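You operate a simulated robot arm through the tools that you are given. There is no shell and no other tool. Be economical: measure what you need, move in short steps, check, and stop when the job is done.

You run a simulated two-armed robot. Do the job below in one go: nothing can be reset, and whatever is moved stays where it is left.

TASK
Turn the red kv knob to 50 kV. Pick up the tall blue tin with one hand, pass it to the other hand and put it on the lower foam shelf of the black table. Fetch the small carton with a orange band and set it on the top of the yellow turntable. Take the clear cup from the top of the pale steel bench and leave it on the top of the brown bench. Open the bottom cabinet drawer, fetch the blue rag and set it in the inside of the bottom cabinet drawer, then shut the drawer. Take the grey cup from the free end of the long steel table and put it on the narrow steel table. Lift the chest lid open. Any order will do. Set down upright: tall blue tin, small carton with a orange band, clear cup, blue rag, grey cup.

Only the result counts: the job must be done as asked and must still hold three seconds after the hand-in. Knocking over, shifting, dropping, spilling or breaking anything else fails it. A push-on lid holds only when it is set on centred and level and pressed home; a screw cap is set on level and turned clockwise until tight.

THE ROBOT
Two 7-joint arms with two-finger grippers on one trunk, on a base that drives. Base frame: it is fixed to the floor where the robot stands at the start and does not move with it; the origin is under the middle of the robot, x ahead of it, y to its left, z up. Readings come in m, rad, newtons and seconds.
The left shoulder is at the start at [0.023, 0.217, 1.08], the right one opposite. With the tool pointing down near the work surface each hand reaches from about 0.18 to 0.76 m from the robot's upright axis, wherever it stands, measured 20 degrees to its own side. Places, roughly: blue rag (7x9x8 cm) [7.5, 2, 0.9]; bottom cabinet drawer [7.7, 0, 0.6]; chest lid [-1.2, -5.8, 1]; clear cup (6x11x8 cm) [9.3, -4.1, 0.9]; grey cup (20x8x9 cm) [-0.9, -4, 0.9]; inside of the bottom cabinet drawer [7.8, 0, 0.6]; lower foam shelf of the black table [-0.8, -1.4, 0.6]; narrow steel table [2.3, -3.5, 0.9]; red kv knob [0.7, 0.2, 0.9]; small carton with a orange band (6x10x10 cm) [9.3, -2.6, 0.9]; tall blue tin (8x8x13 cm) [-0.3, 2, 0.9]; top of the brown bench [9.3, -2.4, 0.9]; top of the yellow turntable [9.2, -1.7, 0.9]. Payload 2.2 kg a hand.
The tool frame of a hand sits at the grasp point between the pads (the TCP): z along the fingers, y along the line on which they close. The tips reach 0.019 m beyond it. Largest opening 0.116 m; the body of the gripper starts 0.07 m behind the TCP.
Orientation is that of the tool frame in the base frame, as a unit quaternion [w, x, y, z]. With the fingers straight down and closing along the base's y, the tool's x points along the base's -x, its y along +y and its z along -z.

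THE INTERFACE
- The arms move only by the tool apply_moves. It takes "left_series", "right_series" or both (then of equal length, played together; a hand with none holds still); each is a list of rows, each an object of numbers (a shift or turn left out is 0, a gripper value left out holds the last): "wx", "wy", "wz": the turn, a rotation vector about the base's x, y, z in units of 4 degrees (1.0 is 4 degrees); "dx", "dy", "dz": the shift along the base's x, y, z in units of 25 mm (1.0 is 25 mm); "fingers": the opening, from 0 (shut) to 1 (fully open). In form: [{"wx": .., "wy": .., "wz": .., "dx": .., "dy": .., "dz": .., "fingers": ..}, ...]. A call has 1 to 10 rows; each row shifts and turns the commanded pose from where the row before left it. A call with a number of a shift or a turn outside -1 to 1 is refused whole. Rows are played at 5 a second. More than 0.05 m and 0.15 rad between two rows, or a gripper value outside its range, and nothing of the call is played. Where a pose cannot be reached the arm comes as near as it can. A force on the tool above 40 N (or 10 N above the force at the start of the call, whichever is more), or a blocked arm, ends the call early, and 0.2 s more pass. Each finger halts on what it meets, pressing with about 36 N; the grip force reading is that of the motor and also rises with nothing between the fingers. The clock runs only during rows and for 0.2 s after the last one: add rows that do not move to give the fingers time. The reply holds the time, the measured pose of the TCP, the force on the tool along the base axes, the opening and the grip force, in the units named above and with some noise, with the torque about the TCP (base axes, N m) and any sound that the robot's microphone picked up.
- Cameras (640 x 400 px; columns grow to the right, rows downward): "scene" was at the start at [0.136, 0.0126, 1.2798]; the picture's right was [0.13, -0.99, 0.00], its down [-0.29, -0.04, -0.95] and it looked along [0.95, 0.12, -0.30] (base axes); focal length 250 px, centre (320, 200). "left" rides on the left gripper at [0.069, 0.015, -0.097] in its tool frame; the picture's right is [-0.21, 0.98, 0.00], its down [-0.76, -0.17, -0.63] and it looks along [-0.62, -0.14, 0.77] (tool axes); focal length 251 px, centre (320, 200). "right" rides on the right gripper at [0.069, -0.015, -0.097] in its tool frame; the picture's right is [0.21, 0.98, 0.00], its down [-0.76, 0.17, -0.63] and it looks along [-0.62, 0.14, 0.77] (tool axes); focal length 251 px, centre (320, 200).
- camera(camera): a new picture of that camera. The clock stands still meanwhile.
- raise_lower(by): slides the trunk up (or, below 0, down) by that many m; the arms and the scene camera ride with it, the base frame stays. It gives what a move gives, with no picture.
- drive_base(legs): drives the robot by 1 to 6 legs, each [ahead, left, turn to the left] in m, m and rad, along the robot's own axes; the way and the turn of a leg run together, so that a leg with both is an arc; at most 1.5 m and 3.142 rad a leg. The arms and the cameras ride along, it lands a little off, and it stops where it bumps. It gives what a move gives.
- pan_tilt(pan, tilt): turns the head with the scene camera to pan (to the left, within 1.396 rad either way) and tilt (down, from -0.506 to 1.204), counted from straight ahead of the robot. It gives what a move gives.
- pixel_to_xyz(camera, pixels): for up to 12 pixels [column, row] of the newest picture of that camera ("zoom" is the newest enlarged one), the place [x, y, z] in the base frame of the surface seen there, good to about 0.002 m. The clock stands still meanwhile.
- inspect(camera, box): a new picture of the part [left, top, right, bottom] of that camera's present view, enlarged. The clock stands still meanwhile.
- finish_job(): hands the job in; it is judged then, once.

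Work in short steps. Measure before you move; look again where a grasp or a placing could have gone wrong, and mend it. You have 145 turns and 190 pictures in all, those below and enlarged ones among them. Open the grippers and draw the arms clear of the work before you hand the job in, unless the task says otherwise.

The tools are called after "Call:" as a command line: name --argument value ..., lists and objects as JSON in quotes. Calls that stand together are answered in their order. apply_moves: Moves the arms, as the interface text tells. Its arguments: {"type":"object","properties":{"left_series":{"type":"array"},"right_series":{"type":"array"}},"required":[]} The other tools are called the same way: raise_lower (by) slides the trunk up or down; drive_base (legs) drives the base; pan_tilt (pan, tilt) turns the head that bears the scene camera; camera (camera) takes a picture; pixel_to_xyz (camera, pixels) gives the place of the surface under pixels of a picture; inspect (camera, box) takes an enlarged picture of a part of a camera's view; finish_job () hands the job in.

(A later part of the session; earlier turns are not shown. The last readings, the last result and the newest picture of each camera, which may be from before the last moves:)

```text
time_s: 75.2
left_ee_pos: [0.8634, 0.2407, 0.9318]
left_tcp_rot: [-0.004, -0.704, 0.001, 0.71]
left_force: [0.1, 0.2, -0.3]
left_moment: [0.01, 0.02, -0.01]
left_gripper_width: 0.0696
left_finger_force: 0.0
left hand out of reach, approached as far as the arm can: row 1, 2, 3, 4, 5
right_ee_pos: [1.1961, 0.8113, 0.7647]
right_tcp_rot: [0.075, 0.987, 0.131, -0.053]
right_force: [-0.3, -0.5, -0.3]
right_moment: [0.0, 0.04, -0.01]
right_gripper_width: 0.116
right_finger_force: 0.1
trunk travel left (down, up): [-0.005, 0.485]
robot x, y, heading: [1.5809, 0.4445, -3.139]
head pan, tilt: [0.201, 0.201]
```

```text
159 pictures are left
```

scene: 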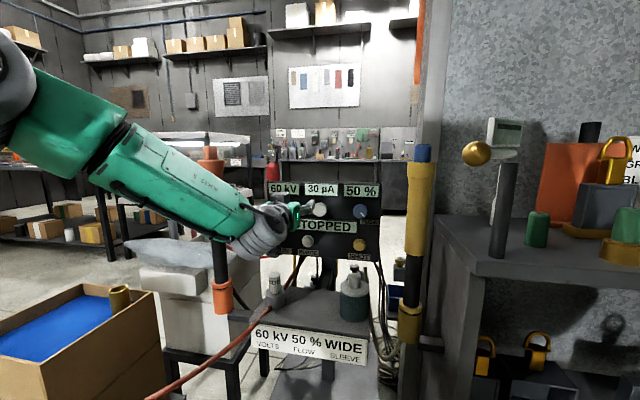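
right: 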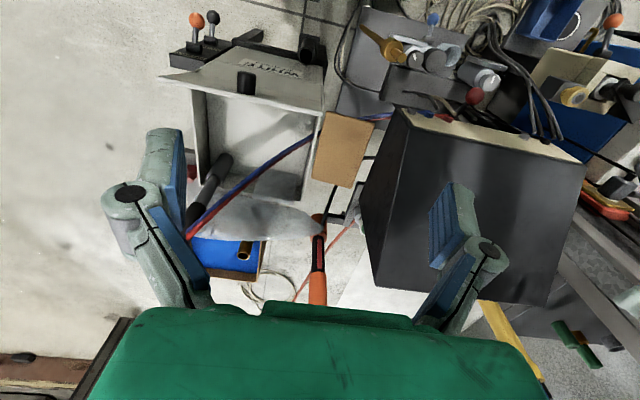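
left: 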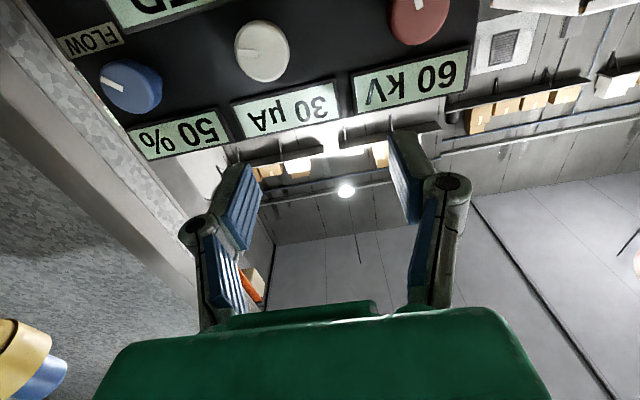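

The arm hits a joint limit with the shoulder this low. I back the hand off a little and raise the trunk 0.2 m (clear of the pendants here), then come down to the knob.

Call:
raise_lower --by 0.22

Call:
apply_moves --left_series '[{"dy": -0.8, "dz": -1}, {"dy": -0.8, "dz": -1}, {"dy": -0.8, "dz": -1}, {"dy": -0.8, "dz": -1}, {"dz": -1}, {"dz": -1}, {}]'

Call:
camera --camera "left"

```text
time_s: 77.5
left_ee_pos: [0.861, 0.2411, 1.1489]
left_tcp_rot: [-0.005, -0.704, 0.0, 0.71]
left_force: [0.6, 1.4, -0.9]
left_moment: [0.01, 0.0, -0.02]
left_gripper_width: 0.0696
left_finger_force: 0.1
right_ee_pos: [1.1948, 0.8128, 0.9844]
right_tcp_rot: [0.074, 0.987, 0.131, -0.053]
right_force: [0.6, 0.2, -0.1]
right_moment: [-0.01, -0.01, -0.02]
right_gripper_width: 0.1159
right_finger_force: 0.0
trunk travel left (down, up): [-0.225, 0.265]
robot x, y, heading: [1.5754, 0.4414, -3.135]
head pan, tilt: [0.201, 0.201]
```

```text
time_s: 79.1
left_ee_pos: [0.8617, 0.2411, 1.1513]
left_tcp_rot: [-0.005, -0.704, 0.0, 0.71]
left_force: [0.3, -0.3, 0.4]
left_moment: [-0.04, 0.01, 0.01]
left_gripper_width: 0.0697
left_finger_force: 0.0
left hand out of reach, approached as far as the arm can: row 1, 2, 3, 4, 5, 6
right_ee_pos: [1.1944, 0.8115, 0.9849]
right_tcp_rot: [0.075, 0.987, 0.13, -0.053]
right_force: [-0.1, 0.5, -0.8]
right_moment: [0.0, 0.03, 0.01]
right_gripper_width: 0.1163
right_finger_force: 0.1
trunk travel left (down, up): [-0.225, 0.265]
robot x, y, heading: [1.5783, 0.4468, -3.141]
head pan, tilt: [0.201, 0.201]
```

```text
158 pictures are left
```

left: 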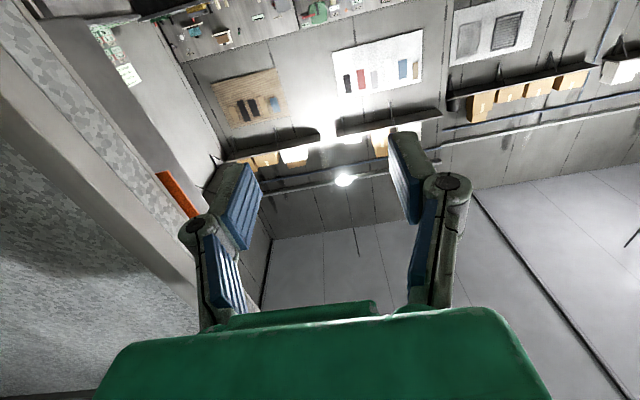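

Still at a joint limit. I try rolling the hand about its own axis to relieve the wrist.

Call:
apply_moves --left_series '[{"dx": 1, "wx": 1}, {"dx": 1, "wx": 1}, {"dx": 1, "wx": 1}, {"wx": 1}, {"wx": 1}, {"wx": 1}, {"wx": 1}, {"wx": 1}, {"wx": 1}, {"wx": 1}]'

Call:
apply_moves --left_series '[{"dy": -0.8, "dz": -1}, {"dy": -0.8, "dz": -1}, {"dy": -0.8, "dz": -1}, {"dy": -0.8, "dz": -1}, {}]'

```text
time_s: 81.3
left_ee_pos: [0.9361, 0.2386, 1.1507]
left_tcp_rot: [0.237, -0.663, -0.244, 0.667]
left_force: [0.7, 0.6, 0.4]
left_moment: [0.01, 0.0, 0.0]
left_gripper_width: 0.0698
left_finger_force: 0.1
right_ee_pos: [1.1954, 0.8109, 0.9856]
right_tcp_rot: [0.075, 0.987, 0.131, -0.053]
right_force: [-0.1, 0.1, 0.5]
right_moment: [0.03, 0.0, -0.01]
right_gripper_width: 0.1159
right_finger_force: 0.1
trunk travel left (down, up): [-0.225, 0.265]
robot x, y, heading: [1.5762, 0.4436, -3.137]
head pan, tilt: [0.201, 0.201]
```

```text
time_s: 82.5
left_ee_pos: [0.9437, 0.2262, 1.1269]
left_tcp_rot: [-0.228, 0.667, 0.251, -0.663]
left_force: [-0.1, 0.1, 0.3]
left_moment: [-0.01, -0.03, 0.03]
left_gripper_width: 0.0698
left_finger_force: 0.1
left hand out of reach, approached as far as the arm can: row 1, 2, 3, 4
right_ee_pos: [1.1949, 0.8114, 0.9857]
right_tcp_rot: [0.076, 0.987, 0.131, -0.052]
right_force: [-0.5, -0.1, 0.4]
right_moment: [0.03, 0.02, 0.01]
right_gripper_width: 0.1161
right_finger_force: 0.1
trunk travel left (down, up): [-0.225, 0.265]
robot x, y, heading: [1.5772, 0.4452, -3.14]
head pan, tilt: [0.201, 0.201]
```

A top-down pinch is easier: the panel top is at z≈0.957, only 7 cm above the knob, so fingers from above can straddle it. I roll back and pitch the left hand downward.

Call:
apply_moves --left_series '[{"wx": -1, "dx": 0.8}, {"wx": -1, "dx": 0.8}, {"wx": -1, "dx": 0.8}, {"wx": -1, "dx": 0.8}, {"wx": -1, "dx": 0.8}, {"wx": -1}, {"wx": -1}, {"wx": -1}, {"wx": -1}, {"wx": -1}]'

Call:
apply_moves --left_series '[{"wy": -1, "dz": 0.4}, {"wy": -1, "dz": 0.4}, {"wy": -1, "dz": 0.4}, {"wy": -1}, {"wy": -1}, {"wy": -1}, {"wy": -1}, {"wy": -1}, {"wy": -1}, {"wy": -1}]'

Call:
apply_moves --left_series '[{"wy": -1}, {"wy": -1}, {"wy": -1}, {"wy": -1}, {"wy": -1}, {"wy": -1}, {"wy": -1}, {"wy": -1}, {"wy": -1}, {}]'

```text
time_s: 84.7
left_ee_pos: [1.0459, 0.2306, 1.1322]
left_tcp_rot: [-0.006, -0.704, 0.0, 0.71]
left_force: [-0.4, -0.1, 0.2]
left_moment: [-0.01, 0.0, 0.0]
left_gripper_width: 0.0694
left_finger_force: 0.1
left hand out of reach, approached as far as the arm can: row 1
right_ee_pos: [1.1954, 0.8117, 0.9855]
right_tcp_rot: [0.075, 0.987, 0.13, -0.053]
right_force: [0.1, 0.1, 0.0]
right_moment: [-0.01, 0.02, -0.03]
right_gripper_width: 0.1161
right_finger_force: 0.1
trunk travel left (down, up): [-0.225, 0.265]
robot x, y, heading: [1.5774, 0.4452, -3.138]
head pan, tilt: [0.201, 0.201]
```

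```text
time_s: 86.9
left_ee_pos: [1.0451, 0.2321, 1.1623]
left_tcp_rot: [0.005, 0.905, -0.001, -0.426]
left_force: [0.1, 0.4, 0.3]
left_moment: [-0.02, 0.01, -0.01]
left_gripper_width: 0.0698
left_finger_force: 0.0
right_ee_pos: [1.1949, 0.811, 0.9855]
right_tcp_rot: [0.075, 0.987, 0.131, -0.053]
right_force: [0.2, 0.1, -0.5]
right_moment: [-0.02, 0.01, -0.01]
right_gripper_width: 0.116
right_finger_force: 0.0
trunk travel left (down, up): [-0.225, 0.265]
robot x, y, heading: [1.5768, 0.4433, -3.142]
head pan, tilt: [0.201, 0.201]
```

```text
time_s: 89.1
left_ee_pos: [1.0444, 0.2311, 1.1614]
left_tcp_rot: [0.004, 0.992, -0.002, -0.126]
left_force: [0.5, -0.5, 0.2]
left_moment: [0.0, -0.01, 0.04]
left_gripper_width: 0.0697
left_finger_force: 0.2
right_ee_pos: [1.1955, 0.8115, 0.9855]
right_tcp_rot: [0.076, 0.987, 0.131, -0.053]
right_force: [-0.1, 1.2, -0.5]
right_moment: [-0.01, -0.02, -0.03]
right_gripper_width: 0.116
right_finger_force: 0.0
trunk travel left (down, up): [-0.225, 0.265]
robot x, y, heading: [1.5768, 0.4431, -3.139]
head pan, tilt: [0.201, 0.201]
```

Hand is nearly vertical. I drive 0.2 m forward to bring the knob in reach, then look.

Call:
drive_base --legs '[[0.2, 0, 0]]'

Call:
pan_tilt --pan 0.3 --tilt 0.45

Call:
camera --camera "scene"

Call:
camera --camera "left"

```text
time_s: 90.7
left_ee_pos: [0.8377, 0.233, 1.1618]
left_tcp_rot: [0.004, 0.992, -0.003, -0.127]
left_force: [-0.2, 0.4, -0.1]
left_moment: [0.02, -0.04, -0.02]
left_gripper_width: 0.0695
left_finger_force: 0.0
right_ee_pos: [0.9898, 0.8106, 0.9855]
right_tcp_rot: [0.075, 0.987, 0.129, -0.054]
right_force: [-0.2, 0.2, 0.3]
right_moment: [0.01, -0.04, 0.02]
right_gripper_width: 0.1161
right_finger_force: 0.1
trunk travel left (down, up): [-0.225, 0.265]
robot x, y, heading: [1.3736, 0.4431, -3.139]
head pan, tilt: [0.201, 0.201]
```

```text
time_s: 91.5
left_ee_pos: [0.8394, 0.2324, 1.1634]
left_tcp_rot: [0.004, 0.992, -0.003, -0.128]
left_force: [0.8, 0.0, 0.8]
left_moment: [0.02, 0.05, 0.02]
left_gripper_width: 0.0699
left_finger_force: 0.0
right_ee_pos: [0.9927, 0.8119, 0.9835]
right_tcp_rot: [0.074, 0.987, 0.13, -0.051]
right_force: [0.5, -0.6, 0.0]
right_moment: [0.01, 0.02, 0.0]
right_gripper_width: 0.1162
right_finger_force: 0.1
trunk travel left (down, up): [-0.225, 0.265]
robot x, y, heading: [1.3737, 0.4414, -3.146]
head pan, tilt: [0.3, 0.45]
```

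```text
157 pictures are left
```

scene: 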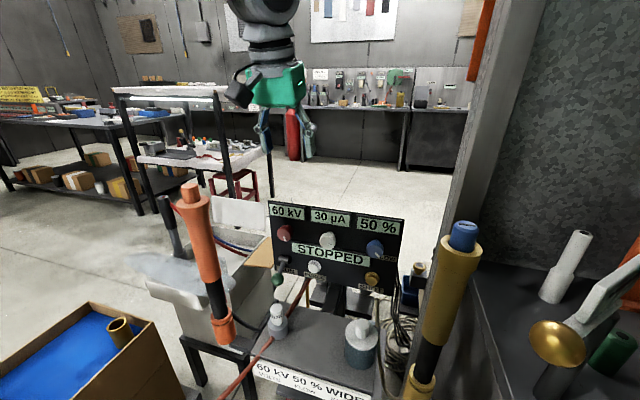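

```text
156 pictures are left
```

left: 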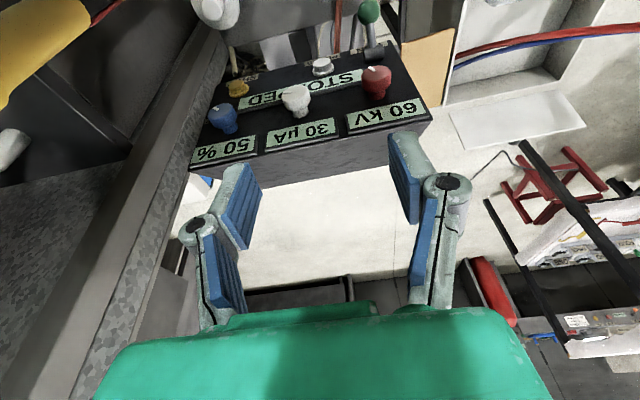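

Both views are clear. I measure the knob from the left camera before descending.

Call:
pixel_to_xyz --camera "left" --pixels '[[376, 72], [376, 90], [365, 82], [388, 82], [376, 80], [385, 112]]'

Call:
apply_moves --left_series '[{"dy": -0.75, "dx": -0.86}, {"dy": -0.75, "dx": -0.86}, {"dy": -0.75, "dx": -0.86}, {"dy": -0.75, "dx": -0.86}, {"dx": -0.4, "dz": -0.8}, {"dx": -0.2, "dz": -1}, {"dz": -1}, {"dz": -1}, {"dz": -1}, {}]'

Call:
camera --camera "left"

Call:
inspect --camera "scene" --box '[230, 150, 350, 290]'

```text
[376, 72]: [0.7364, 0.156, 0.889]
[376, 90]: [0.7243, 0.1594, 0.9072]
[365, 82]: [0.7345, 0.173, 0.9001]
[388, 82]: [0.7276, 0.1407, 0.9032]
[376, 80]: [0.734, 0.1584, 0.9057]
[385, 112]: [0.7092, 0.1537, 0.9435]
```

```text
time_s: 93.7
left_ee_pos: [0.7403, 0.1585, 1.0419]
left_tcp_rot: [0.004, 0.992, -0.003, -0.129]
left_force: [0.1, 1.1, 0.1]
left_moment: [0.0, -0.03, -0.01]
left_gripper_width: 0.0694
left_finger_force: 0.1
right_ee_pos: [0.9939, 0.8123, 0.9823]
right_tcp_rot: [0.076, 0.987, 0.129, -0.05]
right_force: [-0.1, 0.5, -0.1]
right_moment: [-0.01, 0.03, 0.0]
right_gripper_width: 0.1159
right_finger_force: 0.1
trunk travel left (down, up): [-0.225, 0.265]
robot x, y, heading: [1.3728, 0.4462, -3.14]
head pan, tilt: [0.3, 0.45]
```

```text
155 pictures are left
```

left: 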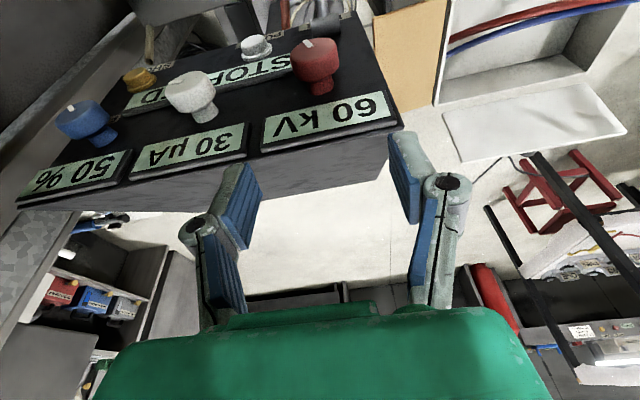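

```text
2.86 times, centred on (290, 220) of scene
```

zoom: 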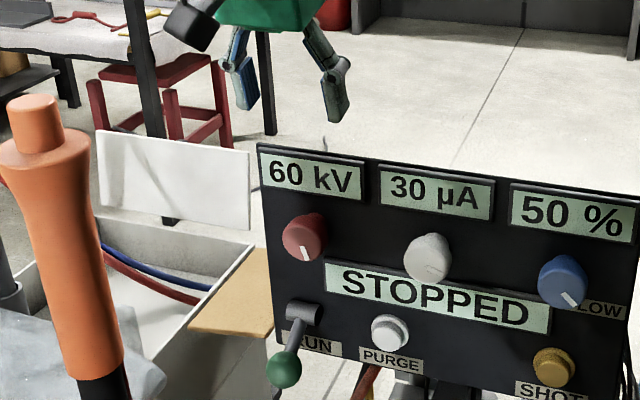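

Aligned over the knob. I descend 15 cm with the fingers straddling it, then close gently.

Call:
apply_moves --left_series '[{"dz": -1}, {"dz": -1}, {"dz": -1}, {"dz": -1}, {"dz": -1, "dx": -0.15}, {"dz": -0.92, "dx": -0.1}, {}]'

Call:
camera --camera "left"

Call:
inspect --camera "scene" --box '[230, 150, 350, 290]'

```text
time_s: 95.3
left_ee_pos: [0.7356, 0.156, 0.8959]
left_tcp_rot: [0.004, 0.992, -0.002, -0.128]
left_force: [0.5, 1.1, -0.2]
left_moment: [-0.01, 0.05, -0.01]
left_gripper_width: 0.0697
left_finger_force: 0.1
right_ee_pos: [0.9927, 0.8126, 0.982]
right_tcp_rot: [0.076, 0.987, 0.13, -0.049]
right_force: [0.1, -0.6, 0.7]
right_moment: [0.0, 0.03, 0.01]
right_gripper_width: 0.116
right_finger_force: 0.0
trunk travel left (down, up): [-0.225, 0.265]
robot x, y, heading: [1.3734, 0.4407, -3.14]
head pan, tilt: [0.3, 0.45]
```

```text
153 pictures are left
```

left: 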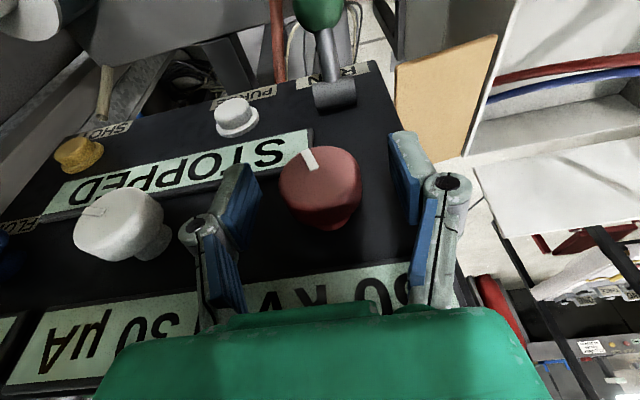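

```text
2.86 times, centred on (290, 220) of scene
```

zoom: 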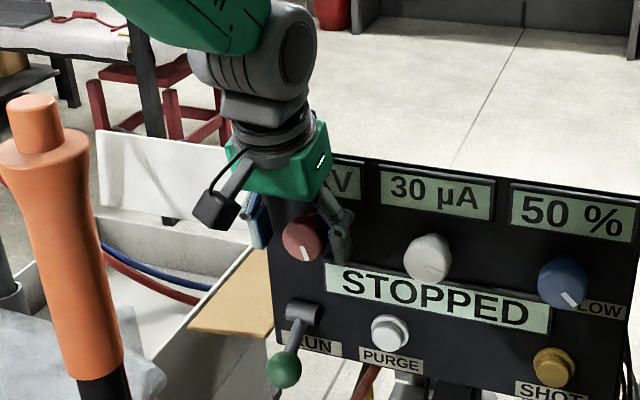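

The knob sits between the pads. I nudge slightly closer and lower, then close.

Call:
apply_moves --left_series '[{"dx": -0.2, "dz": -0.25}, {"fingers": 0.25}, {"fingers": 0.15}, {"fingers": 0.1}, {}, {}]'

Call:
camera --camera "left"

```text
time_s: 96.7
left_ee_pos: [0.728, 0.1571, 0.8879]
left_tcp_rot: [0.003, 0.992, -0.002, -0.127]
left_force: [-1.2, 5.6, -8.3]
left_moment: [0.03, 0.4, -0.12]
left_gripper_width: 0.0374
left_finger_force: 44.9
right_ee_pos: [0.9915, 0.8132, 0.9818]
right_tcp_rot: [0.076, 0.987, 0.13, -0.048]
right_force: [-0.1, 0.4, -0.3]
right_moment: [-0.05, -0.01, 0.02]
right_gripper_width: 0.1162
right_finger_force: 0.1
trunk travel left (down, up): [-0.225, 0.265]
robot x, y, heading: [1.3715, 0.4459, -3.145]
head pan, tilt: [0.3, 0.45]
```

```text
151 pictures are left
```

left: 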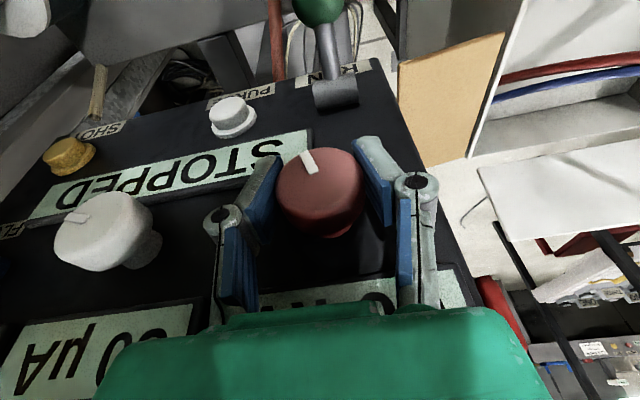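

Grip holds the knob (width 37 mm). I turn 12° counter-clockwise (+wx) and read the display.

Call:
apply_moves --left_series '[{"wx": 0.6}, {"wx": 0.6}, {"wx": 0.6}, {"wx": 0.6}, {"wx": 0.6}, {}, {}]'

Call:
inspect --camera "scene" --box '[230, 150, 350, 290]'

Call:
camera --camera "left"

```text
time_s: 98.3
left_ee_pos: [0.7298, 0.1574, 0.8884]
left_tcp_rot: [-0.101, 0.987, 0.01, -0.127]
left_force: [6.9, 0.5, -4.7]
left_moment: [0.04, -0.27, -0.13]
left_gripper_width: 0.0373
left_finger_force: 44.9
right_ee_pos: [0.9937, 0.8117, 0.9817]
right_tcp_rot: [0.075, 0.987, 0.13, -0.051]
right_force: [-0.8, 0.6, 0.4]
right_moment: [0.0, -0.03, 0.0]
right_gripper_width: 0.1161
right_finger_force: 0.0
trunk travel left (down, up): [-0.225, 0.265]
robot x, y, heading: [1.3682, 0.4412, -3.133]
head pan, tilt: [0.3, 0.45]
```

```text
2.86 times, centred on (290, 220) of scene
```

zoom: 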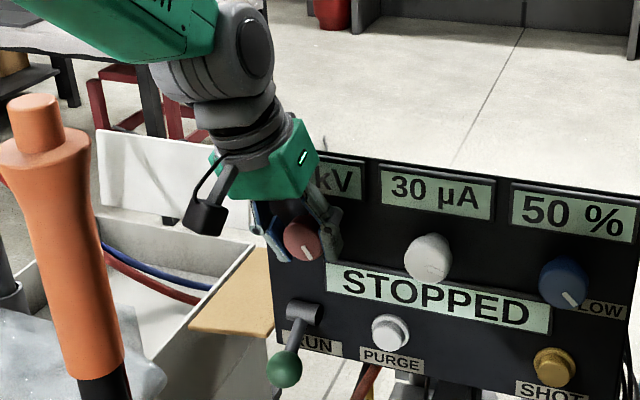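

```text
149 pictures are left
```

left: 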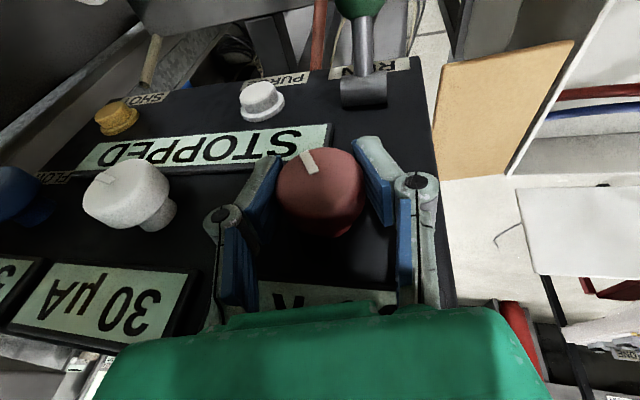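

The knob turned with the hand but the digits are hidden. I open and lift to read the display.

Call:
apply_moves --left_series '[{"fingers": 0.6}, {"fingers": 0.6}, {"dz": 1, "dy": -0.2}, {"dz": 1, "dy": -0.2}, {"dz": 1}, {"dz": 1}, {}]'

Call:
inspect --camera "scene" --box '[230, 150, 350, 290]'

```text
time_s: 99.9
left_ee_pos: [0.7294, 0.1452, 0.9879]
left_tcp_rot: [-0.1, 0.987, 0.01, -0.126]
left_force: [-0.3, -0.4, -0.3]
left_moment: [0.02, -0.01, 0.01]
left_gripper_width: 0.0696
left_finger_force: 0.1
right_ee_pos: [0.9922, 0.8123, 0.9826]
right_tcp_rot: [0.076, 0.987, 0.129, -0.05]
right_force: [0.6, 0.8, 0.5]
right_moment: [0.0, 0.01, -0.01]
right_gripper_width: 0.1159
right_finger_force: 0.0
trunk travel left (down, up): [-0.225, 0.265]
robot x, y, heading: [1.3678, 0.445, -3.141]
head pan, tilt: [0.3, 0.45]
```

```text
2.86 times, centred on (290, 220) of scene
```

zoom: 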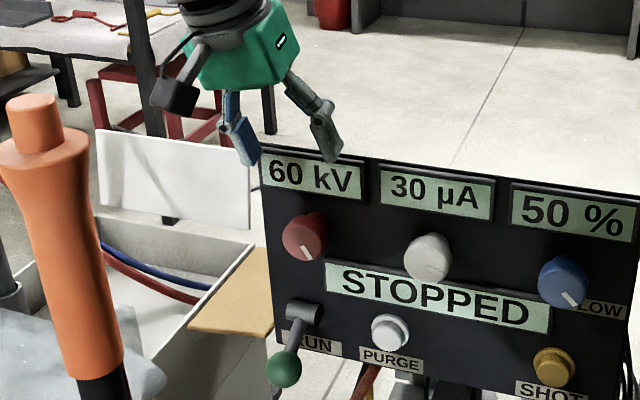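

The reading is still 60 kV and the pointer seems back at its mark, so the knob has detents wider than 12°. I pre-rotate the hand 20° the other way and regrip for a larger turn.

Call:
apply_moves --left_series '[{"wx": -1, "dy": 0.3}, {"wx": -1, "dy": 0.2}, {"wx": -1}, {"wx": -1}, {"wx": -1}, {"wx": -1}, {"wx": -1}, {"wx": -1}, {"dz": -1}, {"dz": -1}]'

Call:
apply_moves --left_series '[{"dz": -1}, {"dz": -0.9}, {"fingers": 0.3}, {"fingers": 0.1}, {}, {}]'

Call:
camera --camera "left"

```text
time_s: 102.1
left_ee_pos: [0.7287, 0.1621, 0.9377]
left_tcp_rot: [0.176, 0.976, -0.026, -0.125]
left_force: [-0.2, 0.6, -0.3]
left_moment: [0.0, 0.03, 0.03]
left_gripper_width: 0.0696
left_finger_force: 0.0
right_ee_pos: [0.9921, 0.8114, 0.9819]
right_tcp_rot: [0.075, 0.988, 0.129, -0.049]
right_force: [-0.5, 0.1, 0.1]
right_moment: [-0.02, 0.01, -0.02]
right_gripper_width: 0.116
right_finger_force: 0.0
trunk travel left (down, up): [-0.225, 0.265]
robot x, y, heading: [1.3711, 0.4431, -3.14]
head pan, tilt: [0.3, 0.45]
```

```text
time_s: 103.5
left_ee_pos: [0.7276, 0.1575, 0.8903]
left_tcp_rot: [0.176, 0.976, -0.025, -0.125]
left_force: [-2.2, -11.6, 0.9]
left_moment: [-0.04, -0.09, 0.32]
left_gripper_width: 0.0385
left_finger_force: 45.6
right_ee_pos: [0.9928, 0.8111, 0.9835]
right_tcp_rot: [0.075, 0.988, 0.129, -0.049]
right_force: [0.0, -0.6, -0.1]
right_moment: [0.03, 0.02, -0.03]
right_gripper_width: 0.1161
right_finger_force: 0.0
trunk travel left (down, up): [-0.225, 0.265]
robot x, y, heading: [1.3718, 0.4416, -3.135]
head pan, tilt: [0.3, 0.45]
```

```text
147 pictures are left
```

left: 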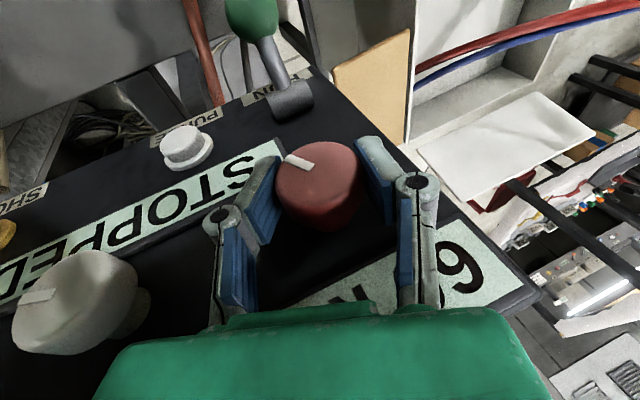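

Gripped, and part of the display ("6…") shows from this camera. I turn 36° counter-clockwise.

Call:
apply_moves --left_series '[{"wx": 0.9}, {"wx": 0.9}, {"wx": 0.9}, {"wx": 0.9}, {"wx": 0.9}, {"wx": 0.9}, {"wx": 0.9}, {"wx": 0.9}, {"wx": 0.9}, {"wx": 0.9}]'

Call:
camera --camera "left"

Call:
inspect --camera "scene" --box '[230, 150, 350, 290]'

```text
time_s: 105.7
left_ee_pos: [0.7288, 0.1558, 0.8892]
left_tcp_rot: [-0.136, 0.982, 0.015, -0.126]
left_force: [-10.7, -15.1, 7.5]
left_moment: [-0.05, -0.27, -0.18]
left_gripper_width: 0.0383
left_finger_force: 44.9
right_ee_pos: [0.9927, 0.8078, 0.9839]
right_tcp_rot: [0.074, 0.988, 0.129, -0.048]
right_force: [0.9, 0.0, 0.0]
right_moment: [0.04, 0.0, -0.01]
right_gripper_width: 0.1159
right_finger_force: 0.2
trunk travel left (down, up): [-0.225, 0.265]
robot x, y, heading: [1.371, 0.4438, -3.141]
head pan, tilt: [0.3, 0.45]
```

```text
146 pictures are left
```

left: 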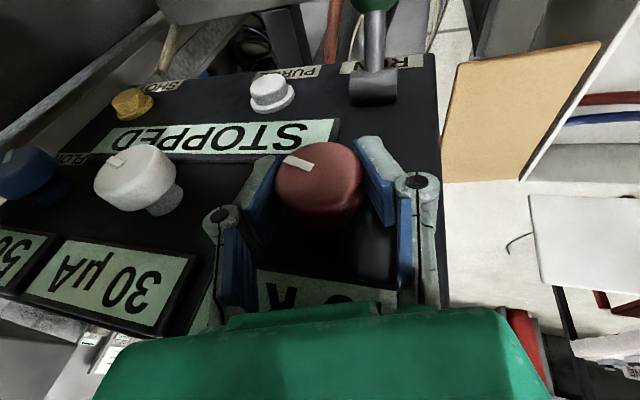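

```text
2.86 times, centred on (290, 220) of scene
```

zoom: 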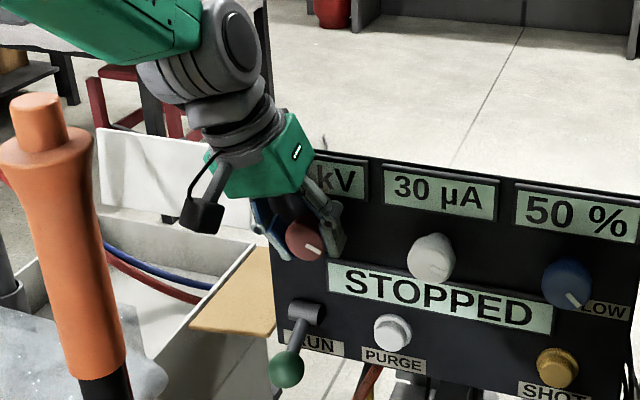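

Pointer turned about 36° with the hand. I release, lift and read.

Call:
apply_moves --left_series '[{"fingers": 0.6}, {"fingers": 0.6}, {"dz": 1, "dy": -0.2}, {"dz": 1, "dy": -0.2}, {"dz": 1}, {"dz": 1}, {}]'

Call:
inspect --camera "scene" --box '[230, 150, 350, 290]'

```text
time_s: 107.3
left_ee_pos: [0.7282, 0.1481, 0.9902]
left_tcp_rot: [-0.134, 0.983, 0.016, -0.126]
left_force: [-1.0, -0.1, -0.5]
left_moment: [0.01, -0.01, -0.01]
left_gripper_width: 0.0695
left_finger_force: 0.0
right_ee_pos: [0.9914, 0.8109, 0.9822]
right_tcp_rot: [0.075, 0.987, 0.129, -0.05]
right_force: [0.3, 0.2, -0.6]
right_moment: [0.0, -0.01, -0.02]
right_gripper_width: 0.1161
right_finger_force: 0.0
trunk travel left (down, up): [-0.225, 0.265]
robot x, y, heading: [1.3674, 0.4409, -3.142]
head pan, tilt: [0.3, 0.45]
```

```text
2.86 times, centred on (290, 220) of scene
```

zoom: 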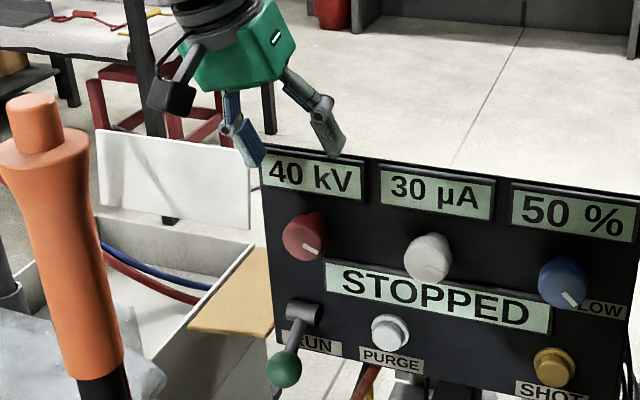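

CCW lowers it: now 40 kV, so about 18° per 10 kV. I regrip at this angle and turn back 18°.

Call:
apply_moves --left_series '[{"dz": -1, "dy": 0.2}, {"dz": -1, "dy": 0.2}, {"dz": -1}, {"dz": -1}, {"fingers": 0.3}, {"fingers": 0.1}, {}, {}]'

Call:
apply_moves --left_series '[{"wx": -0.9}, {"wx": -0.9}, {"wx": -0.9}, {"wx": -0.9}, {"wx": -0.9}, {}, {"fingers": 0.6}, {"fingers": 0.6}]'

Call:
apply_moves --left_series '[{"dz": 1}, {"dz": 1}, {"dz": 1}, {"dz": 1}, {"dz": 1}, {"dz": 1}, {}]'

Call:
inspect --camera "scene" --box '[230, 150, 350, 290]'

```text
time_s: 109.1
left_ee_pos: [0.7291, 0.1579, 0.8861]
left_tcp_rot: [-0.135, 0.983, 0.016, -0.125]
left_force: [2.8, -3.6, -14.4]
left_moment: [-0.03, 0.85, 0.42]
left_gripper_width: 0.0366
left_finger_force: 45.0
right_ee_pos: [0.9933, 0.8095, 0.9823]
right_tcp_rot: [0.074, 0.988, 0.129, -0.048]
right_force: [0.6, 0.5, 0.5]
right_moment: [-0.01, 0.04, -0.03]
right_gripper_width: 0.116
right_finger_force: 0.0
trunk travel left (down, up): [-0.225, 0.265]
robot x, y, heading: [1.3706, 0.4466, -3.14]
head pan, tilt: [0.3, 0.45]
```

```text
time_s: 110.9
left_ee_pos: [0.7282, 0.1598, 0.891]
left_tcp_rot: [0.021, 0.992, -0.006, -0.128]
left_force: [0.0, -0.5, -0.7]
left_moment: [0.03, 0.01, 0.01]
left_gripper_width: 0.0694
left_finger_force: 0.0
right_ee_pos: [0.9935, 0.8116, 0.9826]
right_tcp_rot: [0.076, 0.987, 0.13, -0.05]
right_force: [0.5, 0.7, -0.8]
right_moment: [-0.01, 0.04, -0.02]
right_gripper_width: 0.1159
right_finger_force: 0.0
trunk travel left (down, up): [-0.225, 0.265]
robot x, y, heading: [1.3713, 0.4435, -3.138]
head pan, tilt: [0.3, 0.45]
```

```text
time_s: 112.5
left_ee_pos: [0.7263, 0.1572, 1.0424]
left_tcp_rot: [0.02, 0.992, -0.006, -0.127]
left_force: [-0.1, -0.2, -0.3]
left_moment: [-0.03, -0.03, 0.0]
left_gripper_width: 0.0698
left_finger_force: 0.1
right_ee_pos: [0.993, 0.8126, 0.9825]
right_tcp_rot: [0.076, 0.987, 0.13, -0.05]
right_force: [-0.9, -0.3, -0.9]
right_moment: [-0.01, 0.0, -0.03]
right_gripper_width: 0.1158
right_finger_force: 0.0
trunk travel left (down, up): [-0.225, 0.265]
robot x, y, heading: [1.3761, 0.444, -3.145]
head pan, tilt: [0.3, 0.45]
```

```text
2.86 times, centred on (290, 220) of scene
```

zoom: 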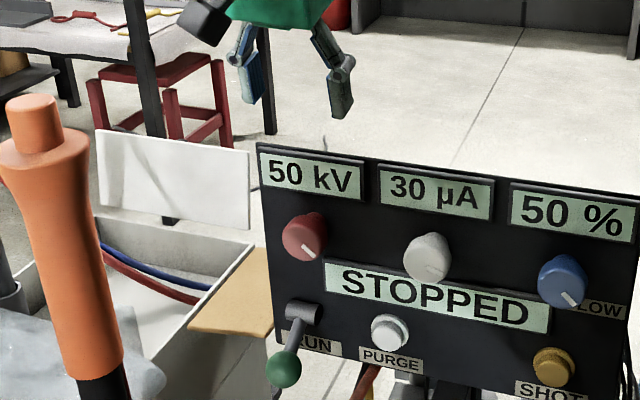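

The display reads 50 kV. I back out with the trunk lowered under the pendants, to open floor.

Call:
drive_base --legs '[[-0.25, 0, 0]]'

Call:
raise_lower --by -0.22

Call:
apply_moves --left_series '[{"dy": 0.6, "dx": 0.5, "wy": -0.8}, {"dy": 0.6, "dx": 0.5, "wy": -0.8}, {"dy": 0.6, "dx": 0.5, "wy": -0.8}, {"dy": 0.6, "dx": 0.5, "wy": -0.8}, {"dx": 0.5, "wy": -0.4}, {}]' --right_series '[{"dy": -1, "wz": -0.9, "wx": 0.5}, {"dy": -1, "wz": -0.9, "wx": 0.5}, {"dy": -1, "wz": -0.9, "wx": 0.4}, {"dy": -1, "wz": -0.9, "wx": 0.4}, {"wy": -0.8}, {"wy": -0.7}]'

Call:
drive_base --legs '[[-1.4, 0, 0], [-0.4, 0.2, 0], [0, 0, 3.0]]'

Call:
pan_tilt --pan 0 --tilt 0.3

Call:
camera --camera "scene"

```text
time_s: 114.3
left_ee_pos: [0.9736, 0.1588, 1.0433]
left_tcp_rot: [0.02, 0.992, -0.006, -0.128]
left_force: [0.0, -0.2, 0.9]
left_moment: [0.02, 0.01, 0.03]
left_gripper_width: 0.0695
left_finger_force: 0.0
right_ee_pos: [1.2416, 0.8128, 0.9828]
right_tcp_rot: [0.075, 0.988, 0.128, -0.049]
right_force: [-0.1, 0.1, 0.5]
right_moment: [0.0, 0.03, 0.0]
right_gripper_width: 0.1157
right_finger_force: 0.0
trunk travel left (down, up): [-0.225, 0.265]
robot x, y, heading: [1.6217, 0.4474, 3.141]
head pan, tilt: [0.3, 0.45]
```

```text
time_s: 116.6
left_ee_pos: [0.9763, 0.1593, 0.8233]
left_tcp_rot: [0.02, 0.991, -0.006, -0.129]
left_force: [0.7, 0.5, 0.4]
left_moment: [-0.02, 0.0, -0.04]
left_gripper_width: 0.0696
left_finger_force: 0.0
right_ee_pos: [1.2446, 0.8119, 0.7607]
right_tcp_rot: [0.076, 0.988, 0.128, -0.046]
right_force: [0.0, 0.0, -0.6]
right_moment: [-0.01, 0.02, -0.01]
right_gripper_width: 0.116
right_finger_force: 0.1
trunk travel left (down, up): [-0.005, 0.485]
robot x, y, heading: [1.6209, 0.4394, 3.139]
head pan, tilt: [0.3, 0.45]
```

```text
time_s: 118.0
left_ee_pos: [1.0398, 0.2198, 0.8244]
left_tcp_rot: [0.019, 1.0, -0.008, -0.004]
left_force: [-0.1, -0.9, 0.3]
left_moment: [0.02, 0.04, 0.0]
left_gripper_width: 0.0694
left_finger_force: 0.0
right_ee_pos: [1.2453, 0.7134, 0.7631]
right_tcp_rot: [0.008, 1.0, 0.006, 0.002]
right_force: [-0.5, -0.2, -0.4]
right_moment: [0.0, 0.0, 0.01]
right_gripper_width: 0.1161
right_finger_force: 0.1
trunk travel left (down, up): [-0.005, 0.485]
robot x, y, heading: [1.6191, 0.4419, 3.141]
head pan, tilt: [0.3, 0.45]
```

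```text
time_s: 134.0
left_ee_pos: [3.9911, 0.3107, 0.826]
left_tcp_rot: [0.007, 0.123, 0.992, 0.02]
left_force: [0.4, -0.7, -0.5]
left_moment: [-0.02, -0.01, 0.01]
left_gripper_width: 0.0697
left_finger_force: 0.0
right_ee_pos: [3.6797, -0.123, 0.7645]
right_tcp_rot: [-0.002, 0.106, 0.994, 0.007]
right_force: [-0.2, -0.2, 0.0]
right_moment: [0.02, 0.0, -0.01]
right_gripper_width: 0.1157
right_finger_force: 0.1
trunk travel left (down, up): [-0.005, 0.485]
robot x, y, heading: [3.3748, 0.2235, -0.228]
head pan, tilt: [0.3, 0.45]
```

```text
time_s: 134.8
left_ee_pos: [3.9886, 0.3123, 0.8261]
left_tcp_rot: [0.008, 0.122, 0.992, 0.019]
left_force: [0.1, -0.1, 0.0]
left_moment: [0.01, 0.0, -0.01]
left_gripper_width: 0.0698
left_finger_force: 0.1
right_ee_pos: [3.6779, -0.1212, 0.7659]
right_tcp_rot: [0.001, 0.108, 0.994, 0.006]
right_force: [1.0, -0.9, 0.2]
right_moment: [-0.04, -0.03, -0.02]
right_gripper_width: 0.1162
right_finger_force: 0.1
trunk travel left (down, up): [-0.005, 0.485]
robot x, y, heading: [3.376, 0.2253, -0.228]
head pan, tilt: [0.0, 0.3]
```

```text
142 pictures are left
```

scene: 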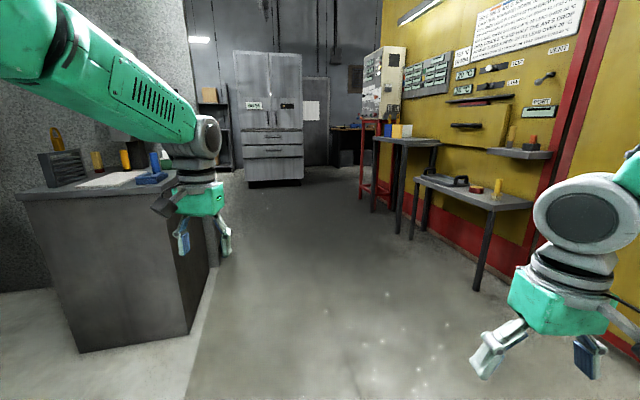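

An open corridor leads to the cabinet at (270,110). I measure key points to plan the path.

Call:
pixel_to_xyz --camera "scene" --pixels '[[270, 152], [270, 180], [250, 105], [305, 180], [190, 325], [208, 265], [365, 195], [400, 230], [480, 290], [225, 130], [345, 165], [388, 150]]'

Call:
raise_lower --by 0.22

Call:
apply_moves --left_series '[{"dx": -1}, {"dx": -1}, {"dx": -1}, {"dx": -1}, {"dx": -1}, {"dx": -1}]'

```text
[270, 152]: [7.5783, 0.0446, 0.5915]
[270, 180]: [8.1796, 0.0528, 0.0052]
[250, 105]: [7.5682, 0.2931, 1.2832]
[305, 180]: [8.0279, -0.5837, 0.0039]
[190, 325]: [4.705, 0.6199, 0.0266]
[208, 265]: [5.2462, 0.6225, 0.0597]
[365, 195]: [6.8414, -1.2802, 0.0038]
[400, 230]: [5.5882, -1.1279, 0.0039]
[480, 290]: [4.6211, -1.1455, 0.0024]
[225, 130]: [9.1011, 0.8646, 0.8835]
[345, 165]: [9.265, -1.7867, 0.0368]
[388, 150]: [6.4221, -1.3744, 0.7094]
```

```text
time_s: 137.1
left_ee_pos: [3.9902, 0.3117, 1.0471]
left_tcp_rot: [0.007, 0.123, 0.992, 0.019]
left_force: [0.4, 0.3, -0.7]
left_moment: [0.0, 0.03, 0.0]
left_gripper_width: 0.0698
left_finger_force: 0.1
right_ee_pos: [3.6785, -0.1225, 0.9845]
right_tcp_rot: [0.001, 0.107, 0.994, 0.006]
right_force: [-0.1, 0.1, 0.5]
right_moment: [-0.02, 0.01, 0.0]
right_gripper_width: 0.1158
right_finger_force: 0.0
trunk travel left (down, up): [-0.225, 0.265]
robot x, y, heading: [3.3755, 0.2248, -0.234]
head pan, tilt: [0.0, 0.3]
```

```text
time_s: 138.5
left_ee_pos: [3.839, 0.3082, 1.0447]
left_tcp_rot: [0.008, 0.122, 0.992, 0.02]
left_force: [-0.3, 0.0, 0.9]
left_moment: [0.0, -0.01, -0.02]
left_gripper_width: 0.0694
left_finger_force: 0.0
right_ee_pos: [3.6768, -0.1225, 0.9852]
right_tcp_rot: [0.002, 0.108, 0.994, 0.007]
right_force: [-0.5, 0.5, 0.2]
right_moment: [-0.02, -0.03, 0.01]
right_gripper_width: 0.1159
right_finger_force: 0.1
trunk travel left (down, up): [-0.225, 0.265]
robot x, y, heading: [3.3789, 0.2232, -0.227]
head pan, tilt: [0.0, 0.3]
```

Corridor is from y=-1.1 to 0.6. I straighten up and drive to about x=6.3, y=-0.15.

Call:
drive_base --legs '[[0, 0, 0.227], [1.4, -0.38, 0], [1.45, 0, 0]]'

Call:
camera --camera "scene"

Call:
pan_tilt --pan 1.0 --tilt 0.3

Call:
camera --camera "scene"

Call:
pan_tilt --pan -0.9 --tilt 0.3

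Call:
camera --camera "scene"

```text
time_s: 153.5
left_ee_pos: [6.6921, -0.0926, 1.0439]
left_tcp_rot: [0.006, 0.044, 0.999, 0.02]
left_force: [0.2, 0.0, 0.5]
left_moment: [-0.01, -0.01, -0.02]
left_gripper_width: 0.0698
left_finger_force: 0.1
right_ee_pos: [6.5985, -0.5446, 0.9851]
right_tcp_rot: [0.0, 0.029, 1.0, 0.007]
right_force: [0.1, 0.7, -0.7]
right_moment: [-0.01, 0.02, 0.02]
right_gripper_width: 0.1161
right_finger_force: 0.1
trunk travel left (down, up): [-0.225, 0.265]
robot x, y, heading: [6.2449, -0.2517, -0.073]
head pan, tilt: [0.0, 0.3]
```

```text
141 pictures are left
```

scene: 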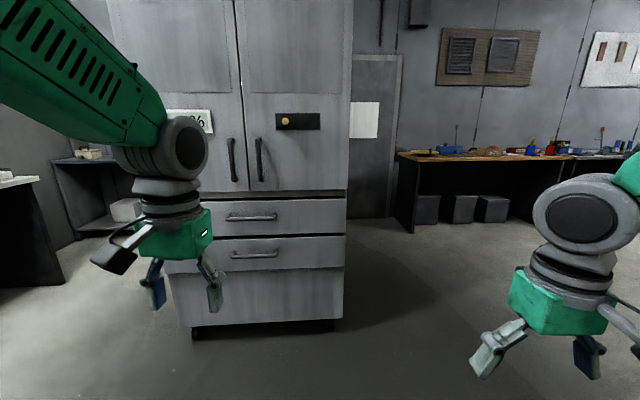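

```text
time_s: 154.8
left_ee_pos: [6.6883, -0.093, 1.045]
left_tcp_rot: [0.008, 0.044, 0.999, 0.02]
left_force: [0.0, 0.4, -0.9]
left_moment: [0.03, 0.04, 0.05]
left_gripper_width: 0.0698
left_finger_force: 0.1
right_ee_pos: [6.5978, -0.5441, 0.9852]
right_tcp_rot: [0.002, 0.028, 1.0, 0.006]
right_force: [0.5, -0.4, 0.5]
right_moment: [-0.04, 0.0, 0.0]
right_gripper_width: 0.116
right_finger_force: 0.0
trunk travel left (down, up): [-0.225, 0.265]
robot x, y, heading: [6.2454, -0.2509, -0.077]
head pan, tilt: [1.0, 0.3]
```

```text
140 pictures are left
```

scene: 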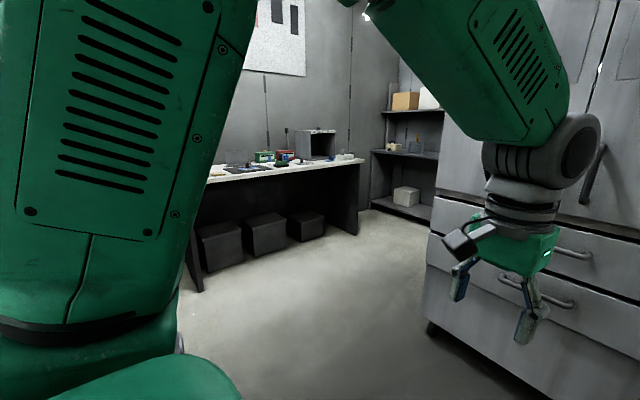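

```text
time_s: 156.6
left_ee_pos: [6.6893, -0.0935, 1.0445]
left_tcp_rot: [0.007, 0.044, 0.999, 0.019]
left_force: [1.2, 0.8, 0.2]
left_moment: [-0.01, -0.03, -0.01]
left_gripper_width: 0.0697
left_finger_force: 0.1
right_ee_pos: [6.5967, -0.5436, 0.9847]
right_tcp_rot: [0.001, 0.029, 1.0, 0.007]
right_force: [0.3, -0.2, 0.3]
right_moment: [0.0, -0.01, 0.01]
right_gripper_width: 0.1161
right_finger_force: 0.0
trunk travel left (down, up): [-0.225, 0.265]
robot x, y, heading: [6.2465, -0.2508, -0.07]
head pan, tilt: [-0.901, 0.3]
```

```text
139 pictures are left
```

scene: 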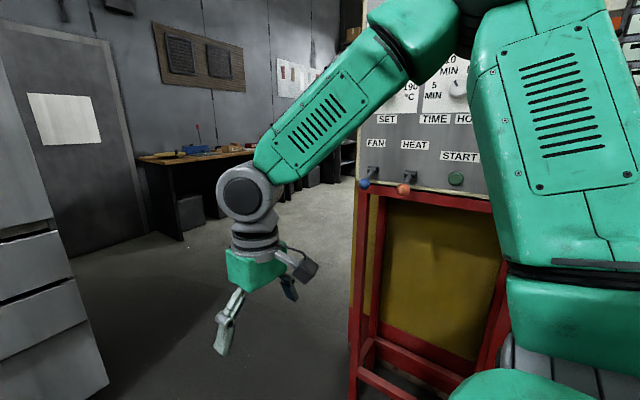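

Two drawers: the bottom drawer's handle is at about (255,254) in the front view. I look straight at it and measure.

Call:
pan_tilt --pan 0.2 --tilt 0.5

Call:
inspect --camera "scene" --box '[200, 100, 420, 300]'

```text
time_s: 157.9
left_ee_pos: [6.6897, -0.0935, 1.0464]
left_tcp_rot: [0.006, 0.045, 0.999, 0.02]
left_force: [1.2, 0.5, 0.1]
left_moment: [0.0, 0.0, 0.04]
left_gripper_width: 0.0698
left_finger_force: 0.1
right_ee_pos: [6.596, -0.5429, 0.9863]
right_tcp_rot: [0.001, 0.029, 1.0, 0.006]
right_force: [-0.2, 0.1, -0.2]
right_moment: [0.02, -0.01, 0.02]
right_gripper_width: 0.1161
right_finger_force: 0.1
trunk travel left (down, up): [-0.225, 0.265]
robot x, y, heading: [6.2441, -0.2504, -0.074]
head pan, tilt: [0.201, 0.499]
```

```text
2.00 times, centred on (310, 200) of scene
```

zoom: 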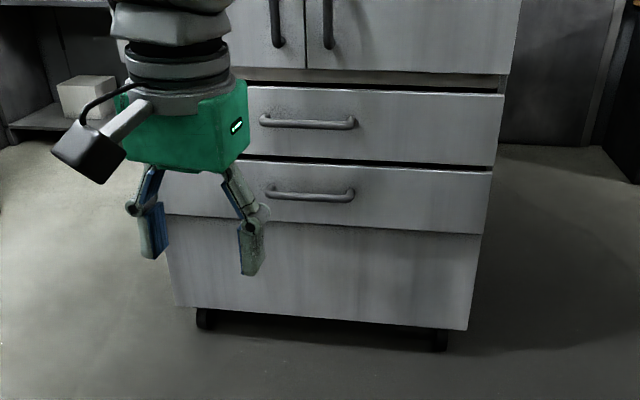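

Call:
pixel_to_xyz --camera "zoom" --pixels '[[272, 192], [310, 195], [348, 194], [310, 180], [310, 215], [310, 124], [310, 110], [310, 145], [480, 185], [480, 240], [310, 280], [345, 200]]'

```text
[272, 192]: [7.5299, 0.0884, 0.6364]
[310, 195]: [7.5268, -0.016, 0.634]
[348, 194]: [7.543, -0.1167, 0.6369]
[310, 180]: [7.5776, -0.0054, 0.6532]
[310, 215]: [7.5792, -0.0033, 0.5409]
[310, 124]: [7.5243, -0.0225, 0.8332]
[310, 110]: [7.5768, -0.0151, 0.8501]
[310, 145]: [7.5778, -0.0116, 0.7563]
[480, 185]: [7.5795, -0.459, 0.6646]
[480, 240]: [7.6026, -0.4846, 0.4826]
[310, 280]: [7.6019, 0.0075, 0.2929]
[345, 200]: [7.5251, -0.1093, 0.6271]
```

Handle bar is at x≈7.533, y≈-0.01, z≈0.635, with ~4 cm gap to the face. I drive closer and turn the left hand to a 45° forward-down pitch with fingers closing vertically.

Call:
drive_base --legs '[[0.5, 0, 0.073]]'

Call:
apply_moves --left_series '[{"wx": 0.338, "wy": -0.338, "wz": -0.816}, {"wx": 0.338, "wy": -0.338, "wz": -0.816}, {"wx": 0.338, "wy": -0.338, "wz": -0.816}, {"wx": 0.338, "wy": -0.338, "wz": -0.816}, {"wx": 0.338, "wy": -0.338, "wz": -0.816}, {"wx": 0.338, "wy": -0.338, "wz": -0.816}, {"wx": 0.338, "wy": -0.338, "wz": -0.816}, {"wx": 0.338, "wy": -0.338, "wz": -0.816}, {"wx": 0.338, "wy": -0.338, "wz": -0.816}, {"wx": 0.338, "wy": -0.338, "wz": -0.816}]'

Call:
apply_moves --left_series '[{"wx": 0.338, "wy": -0.338, "wz": -0.816}, {"wx": 0.338, "wy": -0.338, "wz": -0.816}, {"wx": 0.338, "wy": -0.338, "wz": -0.816}, {"wx": 0.338, "wy": -0.338, "wz": -0.816}, {"wx": 0.338, "wy": -0.338, "wz": -0.816}, {"wx": 0.338, "wy": -0.338, "wz": -0.816}, {"wx": 0.338, "wy": -0.338, "wz": -0.816}, {"wx": 0.338, "wy": -0.338, "wz": -0.816}, {"wx": 0.338, "wy": -0.338, "wz": -0.816}, {"wx": 0.338, "wy": -0.338, "wz": -0.816}]'

Call:
apply_moves --left_series '[{"wx": 0.338, "wy": -0.338, "wz": -0.816}, {"wx": 0.338, "wy": -0.338, "wz": -0.816}, {"wx": 0.338, "wy": -0.338, "wz": -0.816}, {"wx": 0.338, "wy": -0.338, "wz": -0.816}, {"wx": 0.338, "wy": -0.338, "wz": -0.816}, {"wx": 0.338, "wy": -0.338, "wz": -0.816}, {}]'

```text
time_s: 160.9
left_ee_pos: [7.188, -0.084, 1.045]
left_tcp_rot: [0.006, 0.011, 1.0, 0.02]
left_force: [-0.8, -0.4, -0.6]
left_moment: [0.01, 0.0, 0.03]
left_gripper_width: 0.0695
left_finger_force: 0.1
right_ee_pos: [7.1244, -0.5397, 0.985]
right_tcp_rot: [0.0, -0.005, 1.0, 0.007]
right_force: [-0.3, 0.2, 0.2]
right_moment: [0.03, 0.01, 0.0]
right_gripper_width: 0.1157
right_finger_force: 0.0
trunk travel left (down, up): [-0.225, 0.265]
robot x, y, heading: [6.7558, -0.2692, -0.001]
head pan, tilt: [0.201, 0.499]
```

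```text
time_s: 163.1
left_ee_pos: [7.1852, -0.0827, 1.0436]
left_tcp_rot: [0.127, 0.288, 0.94, 0.135]
left_force: [0.1, 0.4, 0.0]
left_moment: [0.0, 0.01, 0.03]
left_gripper_width: 0.0697
left_finger_force: 0.1
right_ee_pos: [7.1224, -0.5411, 0.9868]
right_tcp_rot: [0.001, -0.004, 1.0, 0.006]
right_force: [-0.3, -0.4, 0.5]
right_moment: [0.02, 0.0, 0.01]
right_gripper_width: 0.1163
right_finger_force: 0.0
trunk travel left (down, up): [-0.225, 0.265]
robot x, y, heading: [6.7525, -0.2671, -0.003]
head pan, tilt: [0.201, 0.499]
```

```text
time_s: 165.3
left_ee_pos: [7.1835, -0.0835, 1.0454]
left_tcp_rot: [0.232, 0.536, 0.778, 0.232]
left_force: [0.5, -0.1, 0.3]
left_moment: [-0.01, 0.0, -0.03]
left_gripper_width: 0.0694
left_finger_force: 0.0
right_ee_pos: [7.1218, -0.5401, 0.9862]
right_tcp_rot: [0.002, -0.005, 1.0, 0.006]
right_force: [-0.4, 0.1, -0.2]
right_moment: [0.01, 0.0, -0.01]
right_gripper_width: 0.1159
right_finger_force: 0.1
trunk travel left (down, up): [-0.225, 0.265]
robot x, y, heading: [6.7591, -0.2705, -0.005]
head pan, tilt: [0.201, 0.499]
```

```text
time_s: 166.9
left_ee_pos: [7.1846, -0.0832, 1.0453]
left_tcp_rot: [0.284, 0.657, 0.64, 0.28]
left_force: [-0.3, 0.1, -0.6]
left_moment: [0.0, 0.01, 0.01]
left_gripper_width: 0.0695
left_finger_force: 0.0
right_ee_pos: [7.1232, -0.54, 0.9873]
right_tcp_rot: [0.001, -0.005, 1.0, 0.006]
right_force: [-0.6, 0.0, 0.0]
right_moment: [0.02, -0.01, 0.02]
right_gripper_width: 0.1161
right_finger_force: 0.2
trunk travel left (down, up): [-0.225, 0.265]
robot x, y, heading: [6.7535, -0.2673, -0.006]
head pan, tilt: [0.201, 0.499]
```

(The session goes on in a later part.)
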